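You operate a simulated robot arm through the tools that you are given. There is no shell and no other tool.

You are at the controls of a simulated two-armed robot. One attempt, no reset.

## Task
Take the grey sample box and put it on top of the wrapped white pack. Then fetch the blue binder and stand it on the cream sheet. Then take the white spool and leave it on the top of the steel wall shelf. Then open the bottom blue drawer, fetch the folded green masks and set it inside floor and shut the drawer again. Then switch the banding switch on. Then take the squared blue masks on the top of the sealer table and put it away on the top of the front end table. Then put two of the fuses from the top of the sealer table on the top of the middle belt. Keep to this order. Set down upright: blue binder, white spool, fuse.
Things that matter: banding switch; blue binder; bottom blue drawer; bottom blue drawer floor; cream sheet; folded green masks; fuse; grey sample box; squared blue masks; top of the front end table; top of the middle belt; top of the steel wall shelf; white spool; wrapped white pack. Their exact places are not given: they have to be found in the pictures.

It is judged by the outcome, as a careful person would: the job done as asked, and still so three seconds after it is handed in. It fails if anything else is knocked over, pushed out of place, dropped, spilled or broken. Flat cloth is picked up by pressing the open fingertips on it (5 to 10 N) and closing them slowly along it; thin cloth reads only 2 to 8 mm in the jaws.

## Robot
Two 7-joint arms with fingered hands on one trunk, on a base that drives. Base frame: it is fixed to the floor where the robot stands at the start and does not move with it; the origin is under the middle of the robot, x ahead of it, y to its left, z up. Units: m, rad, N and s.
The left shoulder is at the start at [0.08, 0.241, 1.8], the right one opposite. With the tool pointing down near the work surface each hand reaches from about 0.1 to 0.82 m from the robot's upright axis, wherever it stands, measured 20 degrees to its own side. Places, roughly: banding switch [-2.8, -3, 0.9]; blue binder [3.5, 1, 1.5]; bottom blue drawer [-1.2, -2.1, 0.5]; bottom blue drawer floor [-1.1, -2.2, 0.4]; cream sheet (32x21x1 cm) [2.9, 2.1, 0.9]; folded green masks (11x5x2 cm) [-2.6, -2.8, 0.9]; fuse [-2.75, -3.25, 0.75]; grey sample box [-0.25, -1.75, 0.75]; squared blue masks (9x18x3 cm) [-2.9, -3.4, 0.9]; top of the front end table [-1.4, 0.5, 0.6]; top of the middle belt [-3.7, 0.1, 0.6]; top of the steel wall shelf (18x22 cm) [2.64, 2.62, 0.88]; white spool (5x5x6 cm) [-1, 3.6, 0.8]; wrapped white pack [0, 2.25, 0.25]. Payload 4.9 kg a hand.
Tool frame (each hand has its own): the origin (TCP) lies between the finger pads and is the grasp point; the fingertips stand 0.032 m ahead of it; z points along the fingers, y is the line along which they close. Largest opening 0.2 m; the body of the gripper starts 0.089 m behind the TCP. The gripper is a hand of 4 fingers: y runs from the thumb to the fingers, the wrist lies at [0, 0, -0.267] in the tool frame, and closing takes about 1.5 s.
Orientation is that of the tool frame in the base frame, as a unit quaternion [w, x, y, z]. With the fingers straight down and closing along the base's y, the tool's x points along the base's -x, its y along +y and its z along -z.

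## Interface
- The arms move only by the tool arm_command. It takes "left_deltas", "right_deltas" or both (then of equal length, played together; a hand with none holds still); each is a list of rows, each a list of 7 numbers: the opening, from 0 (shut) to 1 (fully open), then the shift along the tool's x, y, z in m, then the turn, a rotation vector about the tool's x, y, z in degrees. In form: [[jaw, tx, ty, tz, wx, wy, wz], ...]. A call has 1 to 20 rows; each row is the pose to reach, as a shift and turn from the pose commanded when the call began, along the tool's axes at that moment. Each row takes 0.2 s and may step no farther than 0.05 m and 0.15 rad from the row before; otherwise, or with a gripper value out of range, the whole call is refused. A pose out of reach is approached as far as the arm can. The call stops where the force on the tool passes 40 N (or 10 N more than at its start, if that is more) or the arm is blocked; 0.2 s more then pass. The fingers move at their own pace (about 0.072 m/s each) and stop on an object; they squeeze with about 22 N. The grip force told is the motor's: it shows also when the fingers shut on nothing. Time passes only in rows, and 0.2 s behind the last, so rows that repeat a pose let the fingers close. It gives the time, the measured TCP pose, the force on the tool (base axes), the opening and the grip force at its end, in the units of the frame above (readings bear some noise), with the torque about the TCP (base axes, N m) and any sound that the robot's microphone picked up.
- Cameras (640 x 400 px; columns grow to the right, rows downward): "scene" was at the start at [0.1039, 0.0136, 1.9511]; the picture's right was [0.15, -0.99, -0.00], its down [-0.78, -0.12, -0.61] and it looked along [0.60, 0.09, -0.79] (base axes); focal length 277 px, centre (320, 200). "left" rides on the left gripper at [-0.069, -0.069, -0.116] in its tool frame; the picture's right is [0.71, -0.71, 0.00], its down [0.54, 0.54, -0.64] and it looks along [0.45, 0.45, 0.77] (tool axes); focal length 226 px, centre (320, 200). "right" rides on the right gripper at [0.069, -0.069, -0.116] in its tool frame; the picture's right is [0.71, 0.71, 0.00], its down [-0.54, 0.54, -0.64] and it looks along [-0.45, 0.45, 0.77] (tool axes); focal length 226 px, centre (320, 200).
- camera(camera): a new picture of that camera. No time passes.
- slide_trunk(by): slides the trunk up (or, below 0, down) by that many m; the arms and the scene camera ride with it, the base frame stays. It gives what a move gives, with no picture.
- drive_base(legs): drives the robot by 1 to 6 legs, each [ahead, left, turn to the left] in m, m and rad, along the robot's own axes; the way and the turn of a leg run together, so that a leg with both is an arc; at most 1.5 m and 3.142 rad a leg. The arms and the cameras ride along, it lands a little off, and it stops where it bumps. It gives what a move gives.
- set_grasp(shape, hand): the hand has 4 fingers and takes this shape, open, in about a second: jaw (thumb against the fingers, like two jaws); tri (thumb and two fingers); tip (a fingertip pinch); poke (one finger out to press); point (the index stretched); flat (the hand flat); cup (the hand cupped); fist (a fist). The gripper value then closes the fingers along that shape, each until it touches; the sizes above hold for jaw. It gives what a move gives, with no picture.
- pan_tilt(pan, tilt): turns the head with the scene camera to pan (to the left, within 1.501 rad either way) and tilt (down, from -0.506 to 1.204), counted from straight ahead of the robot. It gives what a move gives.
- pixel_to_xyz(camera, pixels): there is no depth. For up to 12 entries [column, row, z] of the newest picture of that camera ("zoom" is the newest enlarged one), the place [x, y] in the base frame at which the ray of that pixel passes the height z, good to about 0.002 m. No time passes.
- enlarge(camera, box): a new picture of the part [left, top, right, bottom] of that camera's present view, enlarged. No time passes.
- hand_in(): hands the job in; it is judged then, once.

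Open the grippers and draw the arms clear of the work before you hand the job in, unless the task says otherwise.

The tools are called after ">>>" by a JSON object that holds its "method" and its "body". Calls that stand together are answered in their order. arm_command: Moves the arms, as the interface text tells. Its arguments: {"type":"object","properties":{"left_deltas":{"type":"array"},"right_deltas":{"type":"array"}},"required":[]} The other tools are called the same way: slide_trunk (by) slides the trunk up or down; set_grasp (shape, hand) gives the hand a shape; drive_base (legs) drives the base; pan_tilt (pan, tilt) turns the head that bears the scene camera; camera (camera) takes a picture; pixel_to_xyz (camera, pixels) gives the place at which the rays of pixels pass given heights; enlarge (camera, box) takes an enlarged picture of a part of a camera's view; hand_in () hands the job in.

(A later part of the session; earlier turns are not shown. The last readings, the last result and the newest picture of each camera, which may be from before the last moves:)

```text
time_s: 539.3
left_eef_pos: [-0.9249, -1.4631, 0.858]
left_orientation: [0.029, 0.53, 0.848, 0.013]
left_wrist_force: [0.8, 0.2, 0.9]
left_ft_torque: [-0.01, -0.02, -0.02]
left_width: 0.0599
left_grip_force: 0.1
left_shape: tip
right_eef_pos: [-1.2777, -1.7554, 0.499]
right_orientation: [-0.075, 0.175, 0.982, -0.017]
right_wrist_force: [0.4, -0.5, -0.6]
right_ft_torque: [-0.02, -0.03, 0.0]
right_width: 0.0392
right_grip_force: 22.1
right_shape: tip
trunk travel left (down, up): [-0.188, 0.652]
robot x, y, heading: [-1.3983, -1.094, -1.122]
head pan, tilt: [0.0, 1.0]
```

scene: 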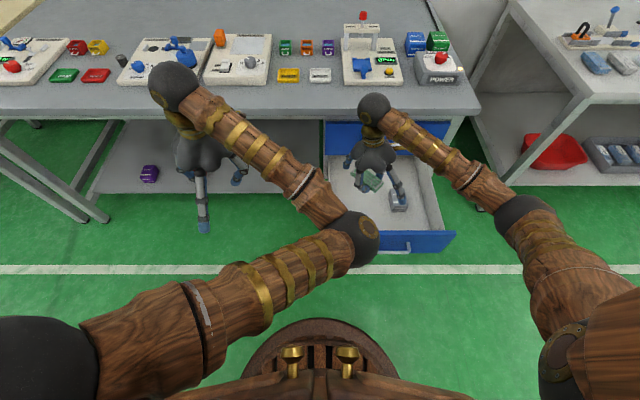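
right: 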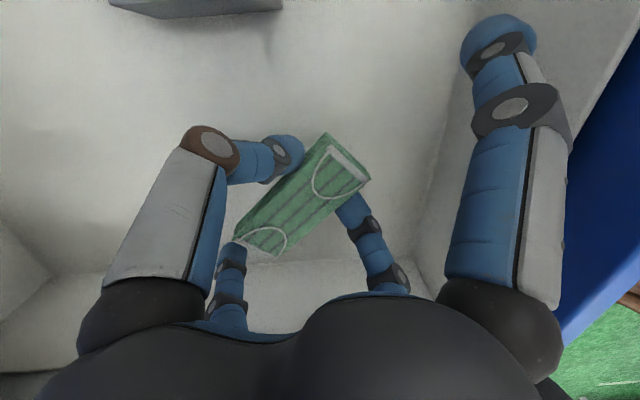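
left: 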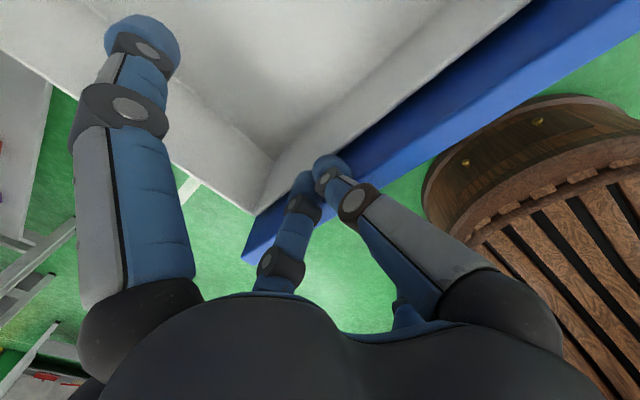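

Still free at 0.499; I go on in 4 mm steps, one at a time.

>>> {"method": "arm_command", "body": {"right_deltas": [[0.15, -0.0006, 0.0002, 0.004, 0, 0, 0], [0.15, -0.0006, 0.0002, 0.004, 0, 0, 0]]}}

>>> {"method": "arm_command", "body": {"right_deltas": [[0.15, -0.0006, 0.0002, 0.004, 0, 0, 0], [0.15, -0.0006, 0.0002, 0.004, 0, 0, 0]]}}

>>> {"method": "enlarge", "body": {"camera": "right", "box": [180, 100, 420, 280]}}

```text
time_s: 539.9
left_eef_pos: [-0.9258, -1.4614, 0.8597]
left_orientation: [0.028, 0.529, 0.848, 0.012]
left_wrist_force: [-0.2, -0.1, 0.6]
left_ft_torque: [-0.03, 0.0, 0.01]
left_width: 0.0596
left_grip_force: 0.0
left_shape: tip
right_eef_pos: [-1.277, -1.7557, 0.4959]
right_orientation: [-0.075, 0.175, 0.982, -0.017]
right_wrist_force: [0.3, -0.1, 0.9]
right_ft_torque: [-0.01, -0.08, 0.01]
right_width: 0.0391
right_grip_force: 22.1
right_shape: tip
trunk travel left (down, up): [-0.188, 0.652]
robot x, y, heading: [-1.392, -1.0962, -1.12]
head pan, tilt: [0.0, 1.0]
```

```text
time_s: 540.5
left_eef_pos: [-0.9241, -1.4625, 0.858]
left_orientation: [0.028, 0.53, 0.848, 0.012]
left_wrist_force: [-0.1, -0.3, -0.5]
left_ft_torque: [-0.01, -0.02, -0.03]
left_width: 0.0599
left_grip_force: 0.0
left_shape: tip
right_eef_pos: [-1.2773, -1.7566, 0.4909]
right_orientation: [-0.074, 0.176, 0.982, -0.016]
right_wrist_force: [-1.2, 0.6, 0.9]
right_ft_torque: [-0.08, -0.07, 0.02]
right_width: 0.0391
right_grip_force: 21.5
right_shape: tip
trunk travel left (down, up): [-0.188, 0.652]
robot x, y, heading: [-1.3979, -1.0942, -1.121]
head pan, tilt: [0.0, 1.0]
```

```text
2.22 times, centred on (300, 190) of right
```

zoom: 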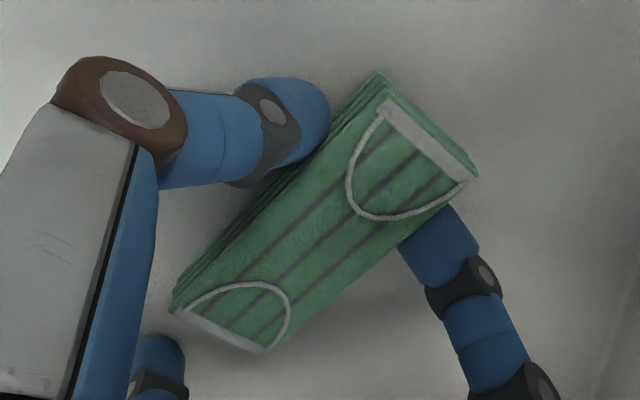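

A light touch appears (torque −0.08). I lower a bit more to let it settle.

>>> {"method": "arm_command", "body": {"right_deltas": [[0.15, -0.0006, 0.0002, 0.004, 0, 0, 0], [0.15, -0.0006, 0.0002, 0.004, 0, 0, 0]]}}

>>> {"method": "arm_command", "body": {"right_deltas": [[0.15, -0.0005, 0.0002, 0.003, 0, 0, 0], [0.15, -0.0005, 0.0002, 0.003, 0, 0, 0]]}}

```text
time_s: 541.1
left_eef_pos: [-0.9254, -1.4636, 0.8593]
left_orientation: [0.028, 0.53, 0.848, 0.012]
left_wrist_force: [0.7, 0.2, 0.6]
left_ft_torque: [-0.02, -0.01, 0.0]
left_width: 0.0595
left_grip_force: 0.1
left_shape: tip
right_eef_pos: [-1.2757, -1.7571, 0.4871]
right_orientation: [-0.075, 0.175, 0.982, -0.015]
right_wrist_force: [0.4, 1.2, 0.2]
right_ft_torque: [0.0, -0.06, 0.01]
right_width: 0.0391
right_grip_force: 21.8
right_shape: tip
trunk travel left (down, up): [-0.188, 0.652]
robot x, y, heading: [-1.3953, -1.0999, -1.122]
head pan, tilt: [0.0, 1.0]
```

```text
time_s: 541.7
left_eef_pos: [-0.9251, -1.462, 0.8584]
left_orientation: [0.029, 0.53, 0.848, 0.011]
left_wrist_force: [-0.7, 0.3, 0.2]
left_ft_torque: [-0.01, 0.01, -0.01]
left_width: 0.0593
left_grip_force: 0.0
left_shape: tip
right_eef_pos: [-1.2771, -1.7571, 0.4837]
right_orientation: [-0.075, 0.175, 0.982, -0.017]
right_wrist_force: [0.3, 1.0, 4.1]
right_ft_torque: [0.09, -0.17, 0.03]
right_width: 0.0392
right_grip_force: 21.8
right_shape: tip
trunk travel left (down, up): [-0.188, 0.652]
robot x, y, heading: [-1.398, -1.0981, -1.12]
head pan, tilt: [0.0, 1.0]
```

The masks rest on the floor (4 N). I open slowly.

>>> {"method": "arm_command", "body": {"right_deltas": [[0.2, 0, 0, 0, 0, 0, 0], [0.23, 0, 0, 0, 0, 0, 0], [0.26, 0, 0, 0, 0, 0, 0], [0.3, 0, 0, 0, 0, 0, 0], [0.34, 0, 0, 0, 0, 0, 0], [0.34, 0, 0, 0, 0, 0, 0]]}}

>>> {"method": "camera", "body": {"camera": "right"}}

```text
time_s: 543.1
left_eef_pos: [-0.9245, -1.4624, 0.8586]
left_orientation: [0.029, 0.53, 0.848, 0.012]
left_wrist_force: [0.5, -1.0, 0.0]
left_ft_torque: [0.01, 0.03, 0.01]
left_width: 0.0595
left_grip_force: 0.1
left_shape: tip
right_eef_pos: [-1.2764, -1.756, 0.4841]
right_orientation: [-0.075, 0.175, 0.982, -0.017]
right_wrist_force: [-0.8, -1.5, 4.1]
right_ft_torque: [0.12, -0.04, 0.06]
right_width: 0.0671
right_grip_force: 0.0
right_shape: tip
trunk travel left (down, up): [-0.188, 0.652]
robot x, y, heading: [-1.3975, -1.0956, -1.125]
head pan, tilt: [0.0, 1.0]
```

```text
taken
```

right: 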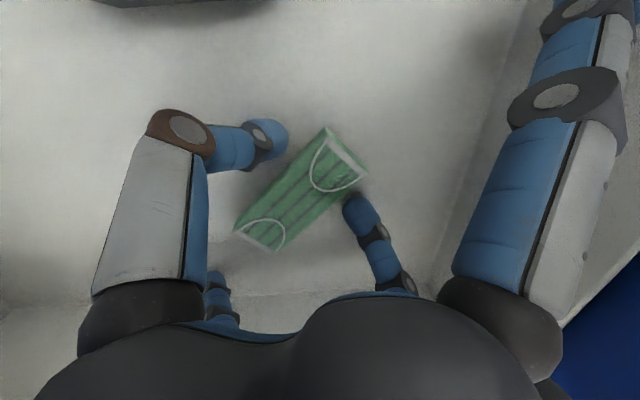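

The masks lie flat in the drawer. I raise the hand straight out.

>>> {"method": "arm_command", "body": {"right_deltas": [[0.34, 0.0028, -0.0012, -0.0198, 0, 0, 0], [0.34, 0.0085, -0.0035, -0.0594, 0, 0, 0], [0.34, 0.0142, -0.0058, -0.099, 0, 0, 0], [0.34, 0.0198, -0.0081, -0.1386, 0, 0, 0], [0.34, 0.0255, -0.0104, -0.1782, 0, 0, 0], [0.34, 0.0312, -0.0127, -0.2178, 0, 0, 0], [0.34, 0.0354, -0.0144, -0.2475, 0, 0, 0]]}}

>>> {"method": "camera", "body": {"camera": "right"}}

>>> {"method": "camera", "body": {"camera": "scene"}}

```text
time_s: 544.7
left_eef_pos: [-0.9253, -1.4621, 0.859]
left_orientation: [0.028, 0.529, 0.848, 0.012]
left_wrist_force: [-0.4, 0.4, 0.6]
left_ft_torque: [0.02, 0.02, -0.01]
left_width: 0.0598
left_grip_force: 0.0
left_shape: tip
right_eef_pos: [-1.2788, -1.7566, 0.7335]
right_orientation: [-0.075, 0.174, 0.982, -0.016]
right_wrist_force: [0.3, 0.1, 0.2]
right_ft_torque: [-0.02, 0.02, -0.02]
right_width: 0.0677
right_grip_force: 0.0
right_shape: tip
trunk travel left (down, up): [-0.188, 0.652]
robot x, y, heading: [-1.3941, -1.0904, -1.122]
head pan, tilt: [0.0, 1.0]
```

```text
taken
```

right: 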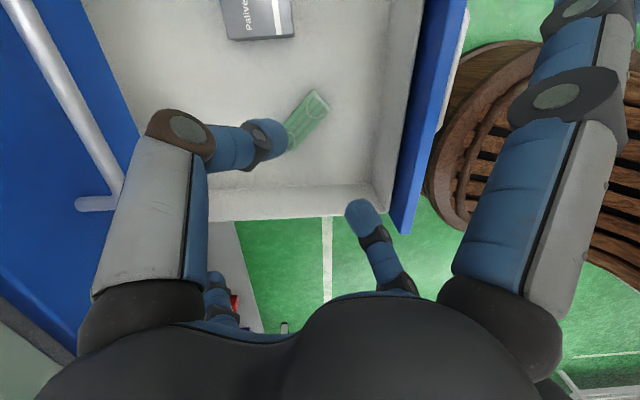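

```text
taken
```

scene: 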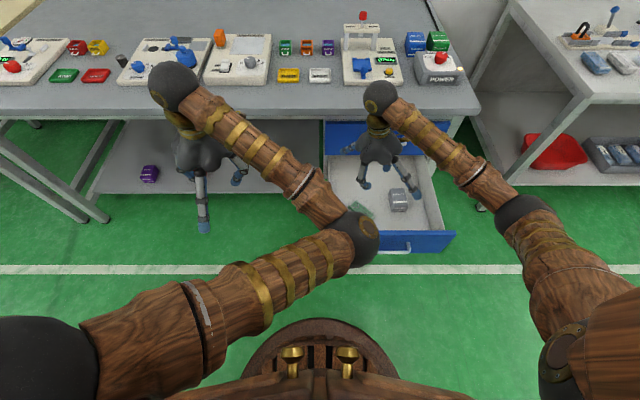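

The green masks lie in the drawer (right view (308,118)). To shut it I make a fist with the right hand and look at its shape.

>>> {"method": "set_grasp", "body": {"shape": "fist", "hand": "right"}}

>>> {"method": "camera", "body": {"camera": "right"}}

>>> {"method": "enlarge", "body": {"camera": "scene", "box": [300, 60, 480, 260]}}

```text
time_s: 545.6
left_eef_pos: [-0.9248, -1.4626, 0.8589]
left_orientation: [0.028, 0.529, 0.848, 0.012]
left_wrist_force: [-0.2, -1.2, -0.2]
left_ft_torque: [-0.03, 0.04, 0.0]
left_width: 0.0597
left_grip_force: 0.0
left_shape: tip
right_eef_pos: [-1.2782, -1.7567, 0.7332]
right_orientation: [-0.075, 0.176, 0.981, -0.017]
right_wrist_force: [-0.3, 0.1, 0.9]
right_ft_torque: [-0.02, -0.03, -0.06]
right_width: 0.0001
right_grip_force: 0.1
right_shape: fist
trunk travel left (down, up): [-0.188, 0.652]
robot x, y, heading: [-1.3951, -1.0972, -1.123]
head pan, tilt: [0.0, 1.0]
```

```text
taken
```

right: 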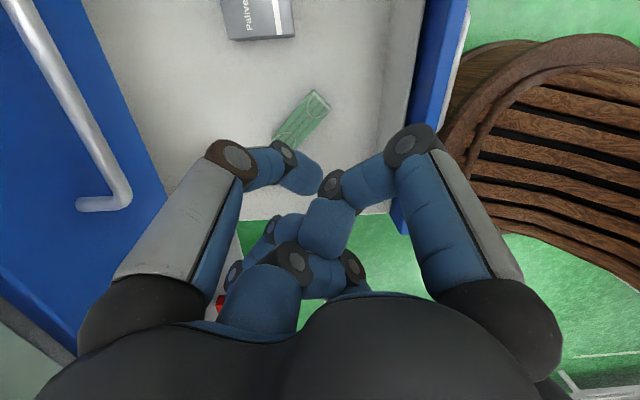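

```text
2.00 times, centred on (390, 160) of scene
```

zoom: 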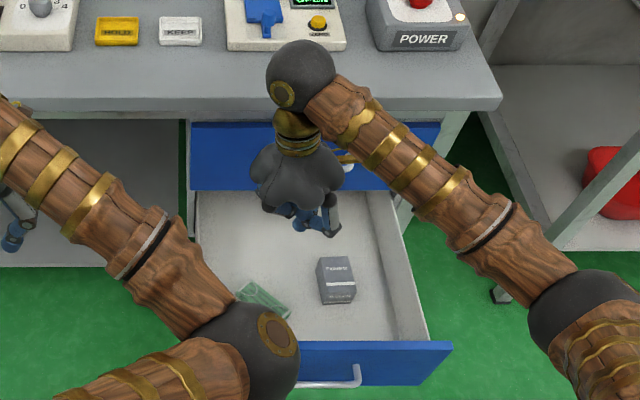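

The fist is compact. I raise it, back off 0.3 m over the panel, then bring it down in front of the panel's left part.

>>> {"method": "arm_command", "body": {"right_deltas": [[0, 0.0071, -0.0029, -0.0495, 0, 0, 0], [0, 0.0071, -0.0029, -0.0495, 0, 0, 0]]}}

>>> {"method": "drive_base", "body": {"legs": [[-0.32, 0, 0]]}}

>>> {"method": "arm_command", "body": {"right_deltas": [[0, -0.031, 0.032, -0.006, 0, 0, 0], [0, -0.0618, 0.0643, -0.0126, 0, 0, 0], [0, -0.068, 0.0667, 0.03, 0, 0, 0], [0, -0.0741, 0.069, 0.07, 0, 0, 0], [0, -0.0798, 0.0713, 0.11, 0, 0, 0], [0, -0.0854, 0.0736, 0.15, 0, 0, 0], [0, -0.091, 0.0759, 0.19, 0, 0, 0], [0, -0.0967, 0.0782, 0.23, 0, 0, 0], [0, -0.1024, 0.0806, 0.27, 0, 0, 0], [0, -0.108, 0.0829, 0.31, 0, 0, 0]]}}

>>> {"method": "camera", "body": {"camera": "scene"}}

>>> {"method": "camera", "body": {"camera": "right"}}

```text
time_s: 546.2
left_eef_pos: [-0.9244, -1.4632, 0.8576]
left_orientation: [0.028, 0.529, 0.848, 0.012]
left_wrist_force: [0.4, -0.5, 0.8]
left_ft_torque: [0.03, 0.01, 0.03]
left_width: 0.0598
left_grip_force: 0.2
left_shape: tip
right_eef_pos: [-1.2773, -1.7577, 0.7841]
right_orientation: [-0.075, 0.175, 0.981, -0.017]
right_wrist_force: [0.0, 0.2, -0.3]
right_ft_torque: [0.02, 0.01, 0.01]
right_width: 0.0001
right_grip_force: 0.1
right_shape: fist
trunk travel left (down, up): [-0.188, 0.652]
robot x, y, heading: [-1.3953, -1.0929, -1.121]
head pan, tilt: [0.0, 1.0]
```

```text
time_s: 548.3
left_eef_pos: [-1.0649, -1.1715, 0.8594]
left_orientation: [0.029, 0.529, 0.848, 0.011]
left_wrist_force: [-0.3, 0.7, 0.1]
left_ft_torque: [-0.01, 0.0, 0.0]
left_width: 0.0596
left_grip_force: 0.0
left_shape: tip
right_eef_pos: [-1.4181, -1.4665, 0.7855]
right_orientation: [-0.076, 0.174, 0.982, -0.017]
right_wrist_force: [0.2, 0.1, 0.4]
right_ft_torque: [0.01, 0.0, 0.01]
right_width: 0.0001
right_grip_force: 0.0
right_shape: fist
trunk travel left (down, up): [-0.188, 0.652]
robot x, y, heading: [-1.5356, -0.8034, -1.123]
head pan, tilt: [0.0, 1.0]
```

```text
time_s: 550.5
left_eef_pos: [-1.0661, -1.1711, 0.8577]
left_orientation: [0.029, 0.529, 0.848, 0.013]
left_wrist_force: [0.1, 0.1, 0.1]
left_ft_torque: [-0.02, 0.03, 0.0]
left_width: 0.0595
left_grip_force: 0.2
left_shape: tip
right_eef_pos: [-1.3384, -1.4284, 0.4573]
right_orientation: [-0.075, 0.174, 0.982, -0.017]
right_wrist_force: [0.6, -0.1, -0.7]
right_ft_torque: [0.06, 0.01, -0.01]
right_width: 0.0
right_grip_force: 0.0
right_shape: fist
trunk travel left (down, up): [-0.188, 0.652]
robot x, y, heading: [-1.5343, -0.8046, -1.126]
head pan, tilt: [0.0, 1.0]
```

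```text
taken
```

scene: 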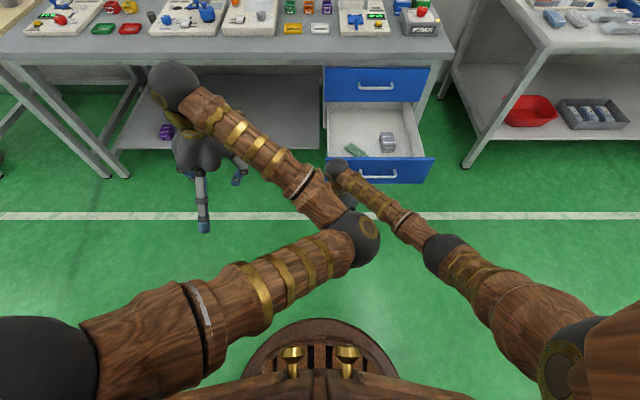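

```text
taken
```

right: 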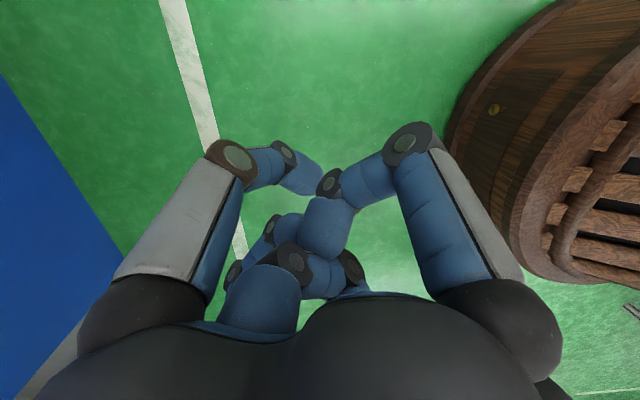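

The fist is in front of the panel's left part. I drive forward 0.38 m to push the drawer shut.

>>> {"method": "drive_base", "body": {"legs": [[0.38, 0, 0]]}}

>>> {"method": "camera", "body": {"camera": "scene"}}

>>> {"method": "enlarge", "body": {"camera": "scene", "box": [280, 60, 480, 240]}}

```text
time_s: 552.9
left_eef_pos: [-0.9023, -1.5169, 0.858]
left_orientation: [0.028, 0.532, 0.846, 0.012]
left_wrist_force: [0.5, -0.9, -0.7]
left_ft_torque: [0.02, 0.02, -0.01]
left_width: 0.0596
left_grip_force: 0.0
left_shape: tip
right_eef_pos: [-1.1771, -1.7732, 0.4589]
right_orientation: [-0.074, 0.178, 0.981, -0.017]
right_wrist_force: [0.5, 0.2, -0.6]
right_ft_torque: [0.01, 0.0, -0.01]
right_width: 0.0001
right_grip_force: 0.0
right_shape: fist
trunk travel left (down, up): [-0.188, 0.652]
robot x, y, heading: [-1.3709, -1.1472, -1.129]
head pan, tilt: [0.0, 1.0]
```

```text
taken
```

scene: 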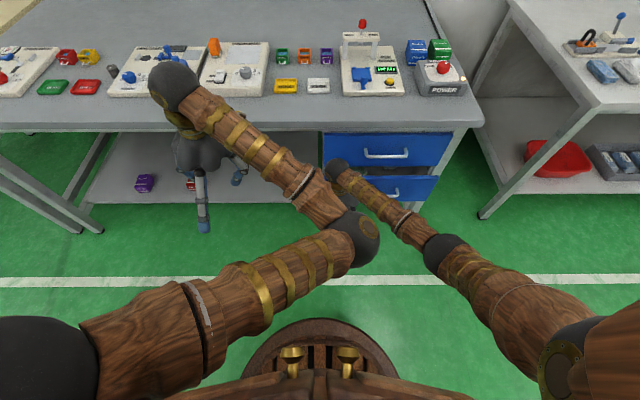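

```text
2.22 times, centred on (380, 150) of scene
```

zoom: 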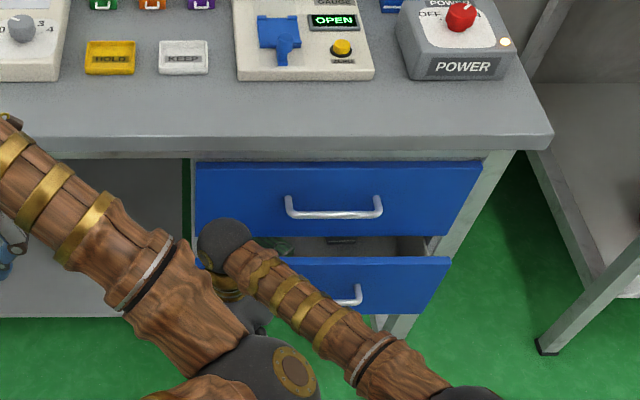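

Almost shut (a ~4 cm gap left). I push another 0.06 m.

>>> {"method": "drive_base", "body": {"legs": [[0.06, 0, 0]]}}

>>> {"method": "enlarge", "body": {"camera": "scene", "box": [280, 60, 480, 240]}}

```text
time_s: 554.0
left_eef_pos: [-0.8769, -1.5716, 0.8585]
left_orientation: [0.028, 0.532, 0.846, 0.012]
left_wrist_force: [-0.4, 0.3, 1.1]
left_ft_torque: [0.0, 0.01, -0.01]
left_width: 0.0599
left_grip_force: 0.0
left_shape: tip
right_eef_pos: [-1.152, -1.8238, 0.4588]
right_orientation: [-0.078, 0.177, 0.981, -0.015]
right_wrist_force: [-0.3, 0.7, 0.8]
right_ft_torque: [-0.05, -0.01, 0.01]
right_width: 0.0
right_grip_force: 0.2
right_shape: fist
trunk travel left (down, up): [-0.188, 0.652]
robot x, y, heading: [-1.3465, -1.2058, -1.126]
head pan, tilt: [0.0, 1.0]
stopped in leg 1: the force on the tool passed its limit at 70 N (the readings are from after the stop); the commanded pose is now the measured one
```

```text
2.22 times, centred on (380, 150) of scene
```

zoom: 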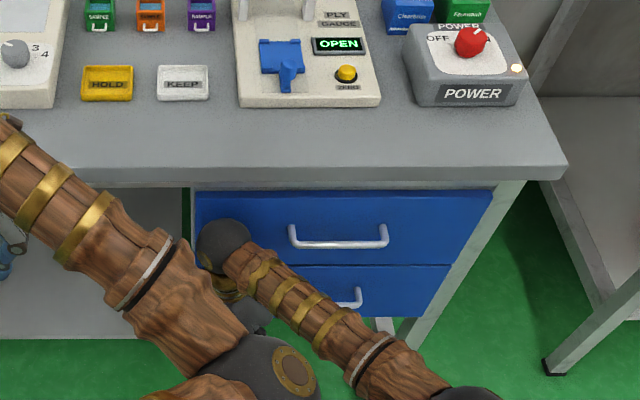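

Pushed home (70 N stop). I back away and check that it stays shut.

>>> {"method": "drive_base", "body": {"legs": [[-0.4, 0, 0]]}}

>>> {"method": "set_grasp", "body": {"shape": "tip", "hand": "right"}}

>>> {"method": "camera", "body": {"camera": "scene"}}

>>> {"method": "enlarge", "body": {"camera": "scene", "box": [290, 40, 450, 200]}}

```text
time_s: 556.5
left_eef_pos: [-1.0476, -1.21, 0.8585]
left_orientation: [0.029, 0.53, 0.847, 0.012]
left_wrist_force: [-0.1, 0.9, 0.5]
left_ft_torque: [-0.02, -0.01, 0.01]
left_width: 0.0597
left_grip_force: 0.1
left_shape: tip
right_eef_pos: [-1.322, -1.4642, 0.4576]
right_orientation: [-0.077, 0.175, 0.981, -0.014]
right_wrist_force: [-0.3, -0.4, -0.1]
right_ft_torque: [0.01, 0.01, -0.01]
right_width: 0.0
right_grip_force: 0.1
right_shape: fist
trunk travel left (down, up): [-0.188, 0.652]
robot x, y, heading: [-1.515, -0.841, -1.129]
head pan, tilt: [0.0, 1.0]
```

```text
time_s: 557.4
left_eef_pos: [-1.0472, -1.2113, 0.858]
left_orientation: [0.028, 0.53, 0.847, 0.012]
left_wrist_force: [0.0, 0.5, 0.7]
left_ft_torque: [0.01, 0.01, -0.02]
left_width: 0.0597
left_grip_force: 0.1
left_shape: tip
right_eef_pos: [-1.3211, -1.4653, 0.4591]
right_orientation: [-0.078, 0.175, 0.981, -0.014]
right_wrist_force: [0.0, 0.1, -0.5]
right_ft_torque: [0.0, -0.02, -0.01]
right_width: 0.2
right_grip_force: 0.1
right_shape: tip
trunk travel left (down, up): [-0.188, 0.652]
robot x, y, heading: [-1.5174, -0.8441, -1.123]
head pan, tilt: [0.0, 1.0]
```

```text
taken
```

scene: 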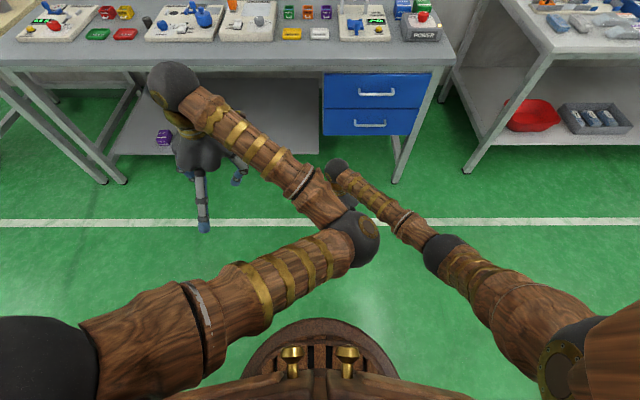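

```text
2.50 times, centred on (370, 120) of scene
```

zoom: 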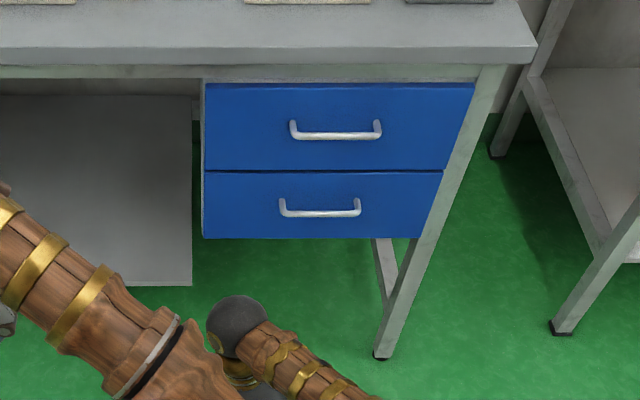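

Step 4 is done: the drawer is shut with the masks inside. I raise the trunk, straighten the right hand, and drive to the banding machine on the sealer table.

>>> {"method": "slide_trunk", "body": {"by": 0.4}}

>>> {"method": "arm_command", "body": {"right_deltas": [[0.4, 0.0187, -0.0113, 0.0034, -0.9, -1.0, 6.3], [0.4, 0.0375, -0.0226, 0.0069, -1.8, -2.0, 12.6], [0.4, 0.0562, -0.0339, 0.0103, -2.7, -3.0, 18.9], [0.4, 0.0749, -0.0451, 0.0138, -3.6, -3.9, 25.1], [0.4, 0.0936, -0.0564, 0.0172, -4.5, -4.9, 31.4], [0.4, 0.1124, -0.0677, 0.0207, -5.4, -5.9, 37.7], [0.4, 0.1311, -0.079, 0.0241, -6.3, -6.9, 44.0], [0.4, 0.1311, -0.079, 0.0241, -6.3, -6.9, 44.0]]}}

>>> {"method": "drive_base", "body": {"legs": [[0.3, 0, 0], [0, -1.3, 0], [0, -0.55, 0]]}}

>>> {"method": "pan_tilt", "body": {"pan": 0.0, "tilt": 0.8}}

>>> {"method": "camera", "body": {"camera": "scene"}}

```text
time_s: 561.2
left_eef_pos: [-1.0472, -1.2108, 1.2582]
left_orientation: [0.028, 0.53, 0.847, 0.012]
left_wrist_force: [0.3, 0.5, 0.0]
left_ft_torque: [0.0, -0.01, 0.0]
left_width: 0.0598
left_grip_force: 0.0
left_shape: tip
right_eef_pos: [-1.3213, -1.464, 0.858]
right_orientation: [-0.077, 0.176, 0.981, -0.014]
right_wrist_force: [1.5, 0.9, -0.5]
right_ft_torque: [-0.05, -0.06, -0.02]
right_width: 0.2
right_grip_force: 0.0
right_shape: tip
trunk travel left (down, up): [-0.588, 0.252]
robot x, y, heading: [-1.5143, -0.8413, -1.126]
head pan, tilt: [0.0, 1.0]
```

```text
time_s: 563.0
left_eef_pos: [-1.0464, -1.2109, 1.2589]
left_orientation: [0.028, 0.53, 0.847, 0.012]
left_wrist_force: [-0.6, -0.4, -0.3]
left_ft_torque: [-0.01, -0.01, 0.05]
left_width: 0.0595
left_grip_force: 0.0
left_shape: tip
right_eef_pos: [-1.4747, -1.4935, 0.8587]
right_orientation: [0.002, 0.534, 0.846, 0.0]
right_wrist_force: [-0.4, 0.2, 0.5]
right_ft_torque: [-0.02, -0.01, 0.0]
right_width: 0.0806
right_grip_force: 0.1
right_shape: tip
trunk travel left (down, up): [-0.588, 0.252]
robot x, y, heading: [-1.5162, -0.8416, -1.124]
head pan, tilt: [0.0, 1.0]
```

```text
time_s: 573.9
left_eef_pos: [-2.5676, -2.2746, 1.2576]
left_orientation: [0.028, 0.529, 0.848, 0.011]
left_wrist_force: [-0.2, 0.1, 0.0]
left_ft_torque: [0.02, -0.02, 0.04]
left_width: 0.0595
left_grip_force: 0.0
left_shape: tip
right_eef_pos: [-2.9944, -2.5587, 0.8601]
right_orientation: [0.002, 0.531, 0.847, 0.001]
right_wrist_force: [0.9, 0.2, 1.0]
right_ft_torque: [0.0, -0.03, 0.01]
right_width: 0.0806
right_grip_force: 0.0
right_shape: tip
trunk travel left (down, up): [-0.588, 0.252]
robot x, y, heading: [-3.0371, -1.9108, -1.12]
head pan, tilt: [0.0, 1.0]
```

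```text
time_s: 574.6
left_eef_pos: [-2.5678, -2.2753, 1.2577]
left_orientation: [0.028, 0.528, 0.848, 0.012]
left_wrist_force: [0.4, -0.4, -0.4]
left_ft_torque: [-0.04, 0.0, 0.03]
left_width: 0.0596
left_grip_force: 0.1
left_shape: tip
right_eef_pos: [-2.9951, -2.5601, 0.8592]
right_orientation: [0.001, 0.531, 0.847, 0.001]
right_wrist_force: [0.3, -0.7, 0.0]
right_ft_torque: [0.02, 0.02, 0.01]
right_width: 0.0804
right_grip_force: 0.0
right_shape: tip
trunk travel left (down, up): [-0.588, 0.252]
robot x, y, heading: [-3.0373, -1.9063, -1.12]
head pan, tilt: [0.0, 0.799]
```

```text
taken
```

scene: 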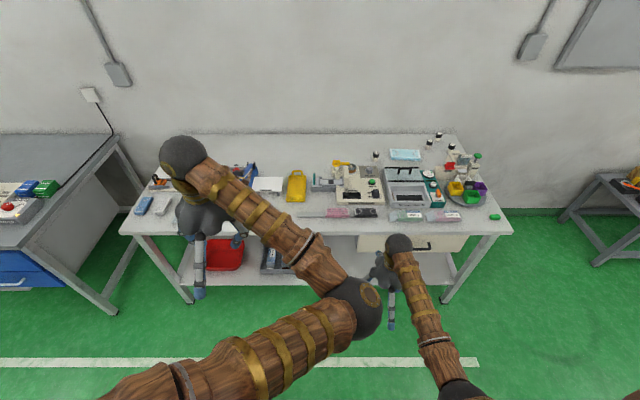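

The banding machine is at (360,185). I raise the right hand above table height and enlarge the switch.

>>> {"method": "arm_command", "body": {"right_deltas": [[0.4, 0, 0, -0.045, 0, 0, 0], [0.4, 0, 0, -0.09, 0, 0, 0], [0.4, 0, 0, -0.135, 0, 0, 0], [0.4, 0, 0, -0.18, 0, 0, 0], [0.4, 0, 0, -0.22, 0, 0, 0]]}}

>>> {"method": "enlarge", "body": {"camera": "scene", "box": [300, 140, 460, 240]}}

>>> {"method": "drive_base", "body": {"legs": [[0.33, 0, 0]]}}

>>> {"method": "camera", "body": {"camera": "scene"}}

>>> {"method": "enlarge", "body": {"camera": "scene", "box": [320, 170, 480, 270]}}

```text
time_s: 575.8
left_eef_pos: [-2.5703, -2.2765, 1.258]
left_orientation: [0.029, 0.529, 0.848, 0.012]
left_wrist_force: [-0.8, -0.1, -0.5]
left_ft_torque: [0.05, -0.07, -0.02]
left_width: 0.0596
left_grip_force: 0.1
left_shape: tip
right_eef_pos: [-2.9977, -2.5579, 1.0795]
right_orientation: [0.002, 0.533, 0.846, 0.003]
right_wrist_force: [0.2, 2.4, -3.0]
right_ft_torque: [-0.22, 0.03, 0.06]
right_width: 0.0803
right_grip_force: 0.0
right_shape: tip
trunk travel left (down, up): [-0.588, 0.252]
robot x, y, heading: [-3.0382, -1.912, -1.123]
head pan, tilt: [0.0, 0.799]
```

```text
4.00 times, centred on (380, 190) of scene
```

zoom: 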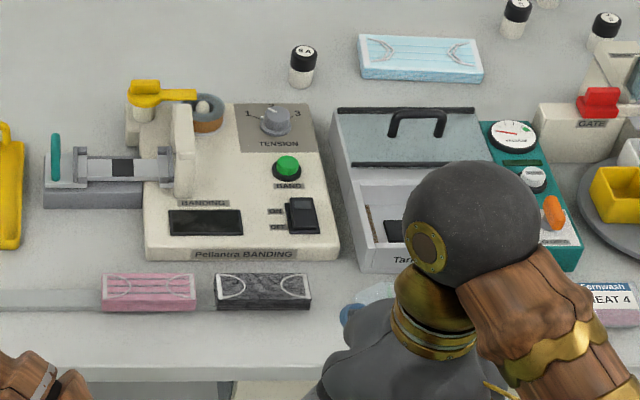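

```text
time_s: 578.0
left_eef_pos: [-2.4254, -2.5687, 1.2596]
left_orientation: [0.029, 0.529, 0.848, 0.011]
left_wrist_force: [0.6, 1.0, 0.1]
left_ft_torque: [-0.01, -0.03, 0.01]
left_width: 0.0597
left_grip_force: 0.0
left_shape: tip
right_eef_pos: [-2.8557, -2.8512, 1.0817]
right_orientation: [0.002, 0.531, 0.847, -0.001]
right_wrist_force: [-0.8, 0.5, 0.5]
right_ft_torque: [0.01, -0.04, 0.02]
right_width: 0.0798
right_grip_force: 0.0
right_shape: tip
trunk travel left (down, up): [-0.588, 0.252]
robot x, y, heading: [-2.8987, -2.2045, -1.116]
head pan, tilt: [0.0, 0.799]
```

```text
taken
```

scene: 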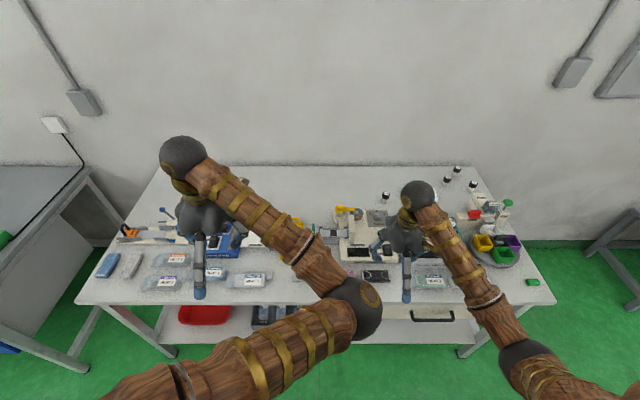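

```text
4.00 times, centred on (400, 220) of scene
```

zoom: 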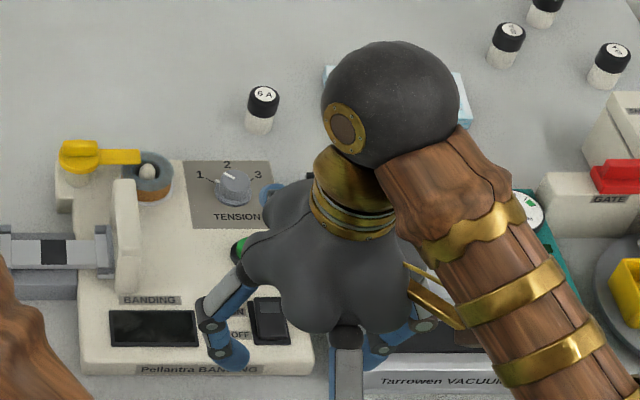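

The rocker with ON/OFF labels sits at zoom (270,320). I look at it with the right camera.

>>> {"method": "camera", "body": {"camera": "right"}}

>>> {"method": "enlarge", "body": {"camera": "right", "box": [180, 0, 460, 240]}}

```text
taken
```

right: 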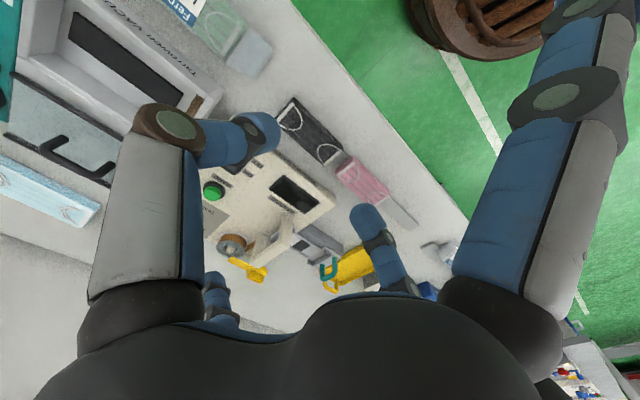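

```text
1.67 times, centred on (320, 120) of right
```

zoom: 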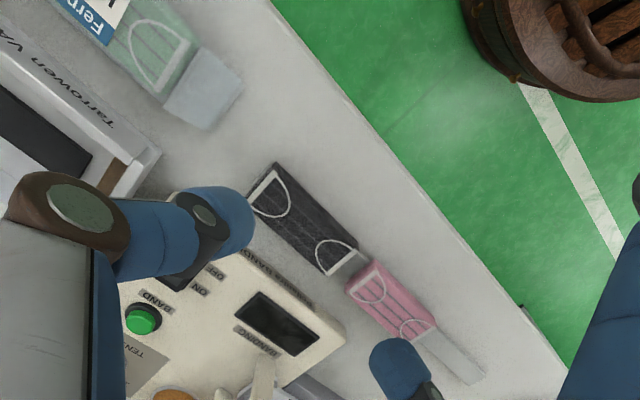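

The thumb hides the switch; I move the hand forward 0.10 m at this height to look at it.

>>> {"method": "arm_command", "body": {"right_deltas": [[0.4, -0.035, 0, 0, 0, 0, 0], [0.4, -0.07, 0, 0, 0, 0, 0], [0.4, -0.1, 0, 0, 0, 0, 0], [0.4, -0.1, 0, 0, 0, 0, 0]]}}

>>> {"method": "enlarge", "body": {"camera": "right", "box": [200, 0, 440, 200]}}

>>> {"method": "pixel_to_xyz", "body": {"camera": "zoom", "pixels": [[320, 200, 0.9]]}}

```text
time_s: 579.0
left_eef_pos: [-2.4258, -2.5713, 1.2586]
left_orientation: [0.028, 0.528, 0.849, 0.012]
left_wrist_force: [-0.1, -0.5, 0.4]
left_ft_torque: [0.0, 0.02, 0.03]
left_width: 0.0597
left_grip_force: 0.0
left_shape: tip
right_eef_pos: [-2.8122, -2.9425, 1.0792]
right_orientation: [0.001, 0.531, 0.847, 0.0]
right_wrist_force: [0.3, -1.4, -0.5]
right_ft_torque: [-0.03, -0.02, 0.03]
right_width: 0.08
right_grip_force: 0.0
right_shape: tip
trunk travel left (down, up): [-0.588, 0.252]
robot x, y, heading: [-2.8995, -2.2033, -1.121]
head pan, tilt: [0.0, 0.799]
```

```text
2.00 times, centred on (320, 100) of right
```

zoom: 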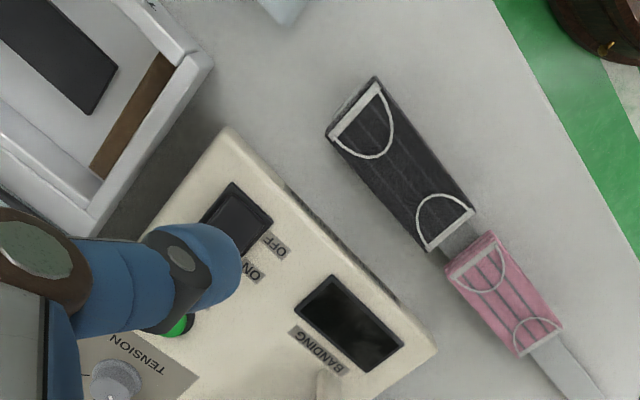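

```text
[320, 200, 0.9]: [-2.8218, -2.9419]
```

The switch shows at zoom (235,222) with OFF near and ON far. I triangulate it with the scene view (387.5,250).

>>> {"method": "pixel_to_xyz", "body": {"camera": "right", "pixels": [[277.5, 111, 0.9], [277.5, 111, 0.95], [308, 122, 0.9], [312, 130, 0.9]]}}

>>> {"method": "camera", "body": {"camera": "scene"}}

>>> {"method": "pixel_to_xyz", "body": {"camera": "scene", "pixels": [[387.5, 250, 0.9], [387.5, 250, 0.95]]}}

>>> {"method": "enlarge", "body": {"camera": "scene", "box": [340, 200, 440, 270]}}

```text
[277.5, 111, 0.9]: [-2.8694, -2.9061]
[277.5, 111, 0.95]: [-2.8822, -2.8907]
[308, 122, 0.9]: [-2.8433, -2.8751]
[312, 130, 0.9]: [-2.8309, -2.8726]
```

```text
taken
```

scene: 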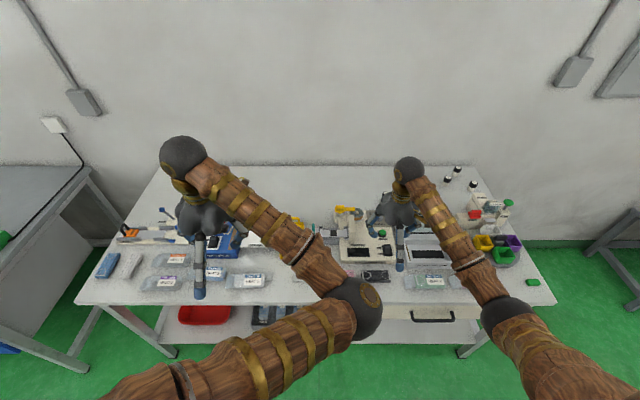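

```text
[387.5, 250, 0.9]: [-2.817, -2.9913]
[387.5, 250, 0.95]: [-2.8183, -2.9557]
```

```text
5.71 times, centred on (390, 235) of scene
```

zoom: 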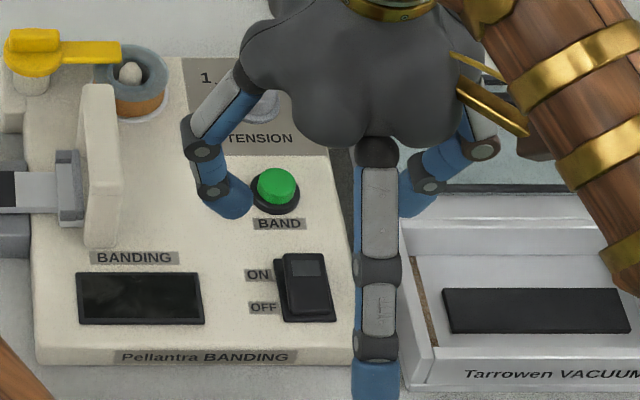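

The scene zoom shows the rocker clearly at (307,287); its far (ON) half stands proud, so it's off. I set the right hand to "poke" and see where its finger is.

>>> {"method": "set_grasp", "body": {"shape": "poke", "hand": "right"}}

>>> {"method": "camera", "body": {"camera": "right"}}

>>> {"method": "enlarge", "body": {"camera": "scene", "box": [340, 170, 480, 270]}}

```text
time_s: 579.9
left_eef_pos: [-2.4244, -2.5699, 1.2584]
left_orientation: [0.028, 0.528, 0.849, 0.013]
left_wrist_force: [-0.4, 0.3, 0.4]
left_ft_torque: [0.0, 0.04, 0.0]
left_width: 0.06
left_grip_force: 0.2
left_shape: tip
right_eef_pos: [-2.8104, -2.9432, 1.0789]
right_orientation: [0.003, 0.531, 0.848, -0.001]
right_wrist_force: [-0.4, 0.1, 1.1]
right_ft_torque: [-0.01, 0.03, -0.02]
right_width: 0.0
right_grip_force: 0.1
right_shape: poke
trunk travel left (down, up): [-0.588, 0.252]
robot x, y, heading: [-2.8974, -2.2059, -1.123]
head pan, tilt: [0.0, 0.799]
```

```text
taken
```

right: 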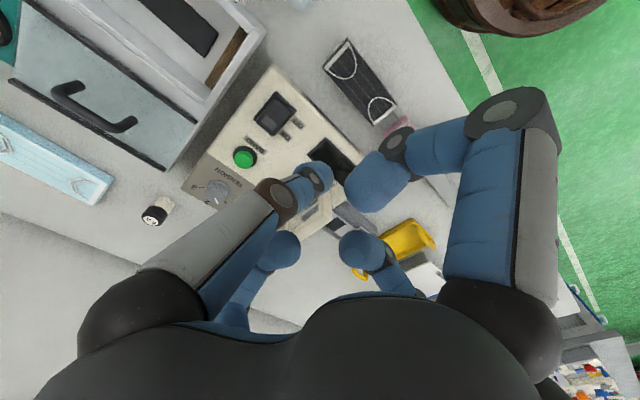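

```text
4.00 times, centred on (410, 220) of scene
```

zoom: 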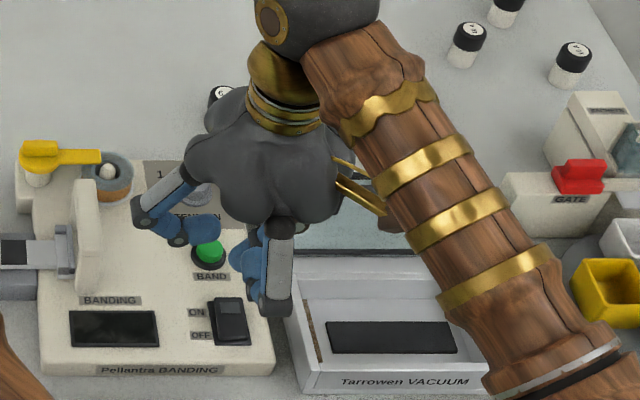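

I enlarge the right view to see which finger is the poking one.

>>> {"method": "enlarge", "body": {"camera": "right", "box": [180, 60, 460, 300]}}

```text
1.67 times, centred on (320, 180) of right
```

zoom: 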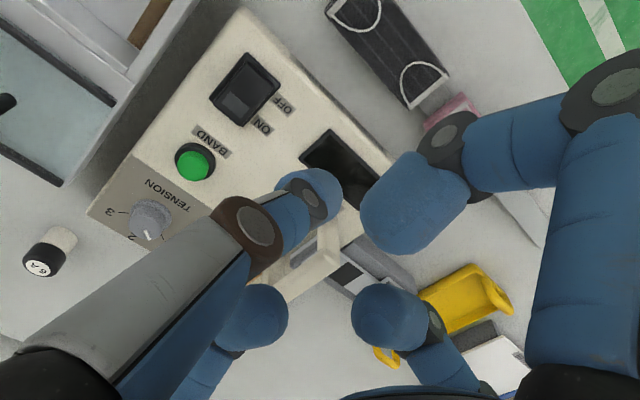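

The thumb is the extended poking finger, its tip on the tool axis ~3 cm ahead of the TCP. I compute the ON half (zoom (233,104)) and the rocker's ends.

>>> {"method": "pixel_to_xyz", "body": {"camera": "zoom", "pixels": [[233, 104, 0.89], [233, 104, 0.9], [245, 90, 0.89], [211, 99, 0.89], [243, 126, 0.89], [245, 54, 0.885], [280, 86, 0.885], [195, 165, 0.89], [318, 193, 1.045]]}}

>>> {"method": "enlarge", "body": {"camera": "right", "box": [240, 80, 320, 140]}}

```text
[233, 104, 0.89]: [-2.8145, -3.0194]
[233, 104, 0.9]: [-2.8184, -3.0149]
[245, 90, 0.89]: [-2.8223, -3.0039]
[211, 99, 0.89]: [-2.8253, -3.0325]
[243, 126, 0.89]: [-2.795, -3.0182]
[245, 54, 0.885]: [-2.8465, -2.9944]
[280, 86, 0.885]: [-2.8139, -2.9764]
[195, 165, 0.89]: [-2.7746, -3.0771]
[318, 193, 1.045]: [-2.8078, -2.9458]
```

```text
6.67 times, centred on (280, 110) of right
```

zoom: 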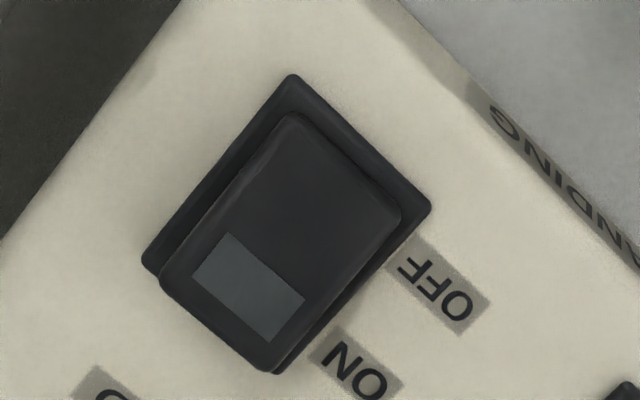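

This close-up shows the ON half (grey mark at (248,288)) raised. I get its position.

>>> {"method": "pixel_to_xyz", "body": {"camera": "zoom", "pixels": [[248, 288, 0.89], [248, 288, 0.9], [248, 288, 0.88], [225, 325, 0.89], [340, 160, 0.88], [290, 75, 0.875], [430, 205, 0.875], [142, 262, 0.875], [275, 372, 0.875]]}}

```text
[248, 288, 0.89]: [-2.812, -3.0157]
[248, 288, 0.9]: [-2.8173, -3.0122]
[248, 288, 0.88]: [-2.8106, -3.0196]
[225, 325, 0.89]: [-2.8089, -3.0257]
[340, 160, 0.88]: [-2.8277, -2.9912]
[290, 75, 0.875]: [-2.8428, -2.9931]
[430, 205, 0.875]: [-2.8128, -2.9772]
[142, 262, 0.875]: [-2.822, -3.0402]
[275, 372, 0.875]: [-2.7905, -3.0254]
```

ON mark at ≈(-2.813,-3.017). I move the poking tip above it and descend to TCP z≈0.965.

>>> {"method": "arm_command", "body": {"right_deltas": [[0, -0.035, -0.017, 0, 0, 0, 0], [0, -0.068, -0.034, 0, 0, 0, 0], [0, -0.068, -0.034, 0.04, 0, 0, 0], [0, -0.068, -0.034, 0.08, 0, 0, 0], [0, -0.068, -0.034, 0.11, 0, 0, 0], [0, -0.068, -0.034, 0.11, 0, 0, 0]]}}

>>> {"method": "camera", "body": {"camera": "right"}}

>>> {"method": "enlarge", "body": {"camera": "right", "box": [220, 100, 420, 250]}}

>>> {"method": "enlarge", "body": {"camera": "scene", "box": [340, 190, 440, 270]}}

```text
time_s: 581.3
left_eef_pos: [-2.4254, -2.5705, 1.2585]
left_orientation: [0.028, 0.529, 0.848, 0.012]
left_wrist_force: [-0.1, 0.2, 0.2]
left_ft_torque: [-0.01, 0.02, 0.03]
left_width: 0.0599
left_grip_force: 0.0
left_shape: tip
right_eef_pos: [-2.81, -3.0196, 0.9709]
right_orientation: [0.002, 0.531, 0.847, 0.0]
right_wrist_force: [0.4, 0.5, -0.2]
right_ft_torque: [-0.04, -0.02, -0.01]
right_width: 0.0002
right_grip_force: 0.1
right_shape: poke
trunk travel left (down, up): [-0.588, 0.252]
robot x, y, heading: [-2.8959, -2.2048, -1.118]
head pan, tilt: [0.0, 0.799]
```

```text
taken
```

right: 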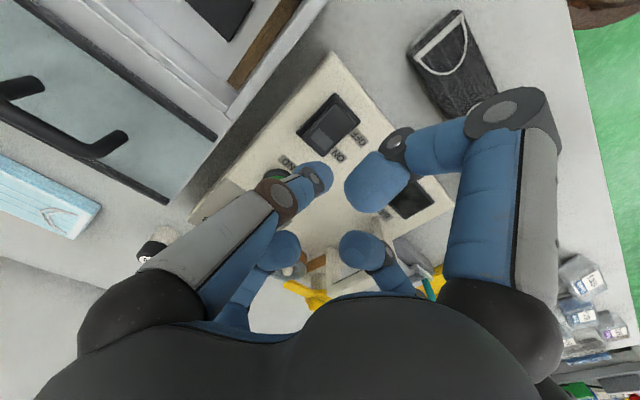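

```text
2.67 times, centred on (320, 175) of right
```

zoom: 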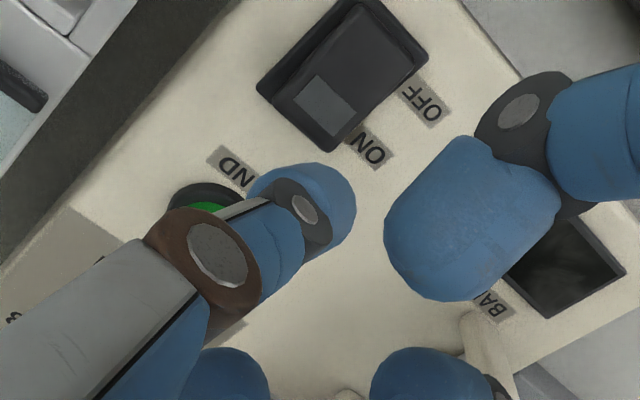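

```text
5.00 times, centred on (390, 230) of scene
```

zoom: 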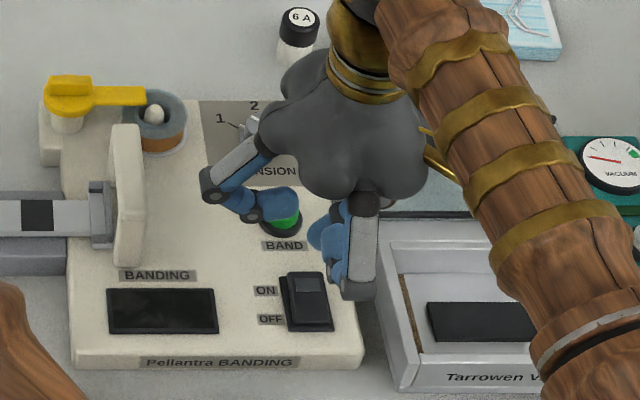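

The tip is right on the axis over the ON mark, about 6 cm above it; the folded fingers clear the green button. I descend 4.5 cm, then in small steps.

>>> {"method": "arm_command", "body": {"right_deltas": [[0, 0, 0, 0.02, 0, 0, 0], [0, 0, 0, 0.04, 0, 0, 0], [0, 0, 0, 0.05, 0, 0, 0], [0, 0, 0, 0.05, 0, 0, 0]]}}

>>> {"method": "arm_command", "body": {"right_deltas": [[0, 0, 0, 0.005, 0, 0, 0], [0, 0, 0, 0.005, 0, 0, 0]]}}

>>> {"method": "enlarge", "body": {"camera": "right", "box": [220, 100, 420, 250]}}

```text
time_s: 582.3
left_eef_pos: [-2.425, -2.5699, 1.2581]
left_orientation: [0.028, 0.528, 0.849, 0.012]
left_wrist_force: [-0.2, 0.7, -0.8]
left_ft_torque: [0.02, 0.0, 0.01]
left_width: 0.0597
left_grip_force: 0.0
left_shape: tip
right_eef_pos: [-2.8089, -3.0194, 0.9213]
right_orientation: [0.001, 0.531, 0.848, 0.0]
right_wrist_force: [-0.1, 0.4, 1.1]
right_ft_torque: [0.03, 0.0, -0.02]
right_width: 0.0
right_grip_force: 0.0
right_shape: poke
trunk travel left (down, up): [-0.588, 0.252]
robot x, y, heading: [-2.8969, -2.2063, -1.119]
head pan, tilt: [0.0, 0.799]
```

```text
time_s: 582.9
left_eef_pos: [-2.4255, -2.5715, 1.2583]
left_orientation: [0.028, 0.528, 0.849, 0.011]
left_wrist_force: [0.0, 0.0, 1.0]
left_ft_torque: [0.01, -0.01, -0.01]
left_width: 0.0597
left_grip_force: 0.2
left_shape: tip
right_eef_pos: [-2.8092, -3.0205, 0.9167]
right_orientation: [0.001, 0.531, 0.847, 0.0]
right_wrist_force: [-0.1, -1.5, 7.4]
right_ft_torque: [0.02, 0.02, 0.0]
right_width: 0.0
right_grip_force: 0.0
right_shape: poke
trunk travel left (down, up): [-0.588, 0.252]
robot x, y, heading: [-2.8989, -2.2052, -1.126]
head pan, tilt: [0.0, 0.799]
```

```text
2.67 times, centred on (320, 175) of right
```

zoom: 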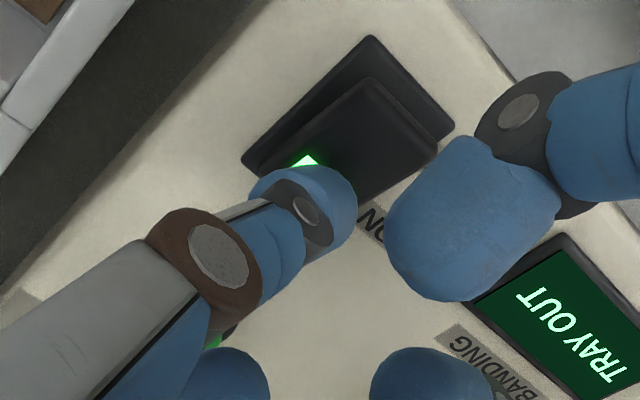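

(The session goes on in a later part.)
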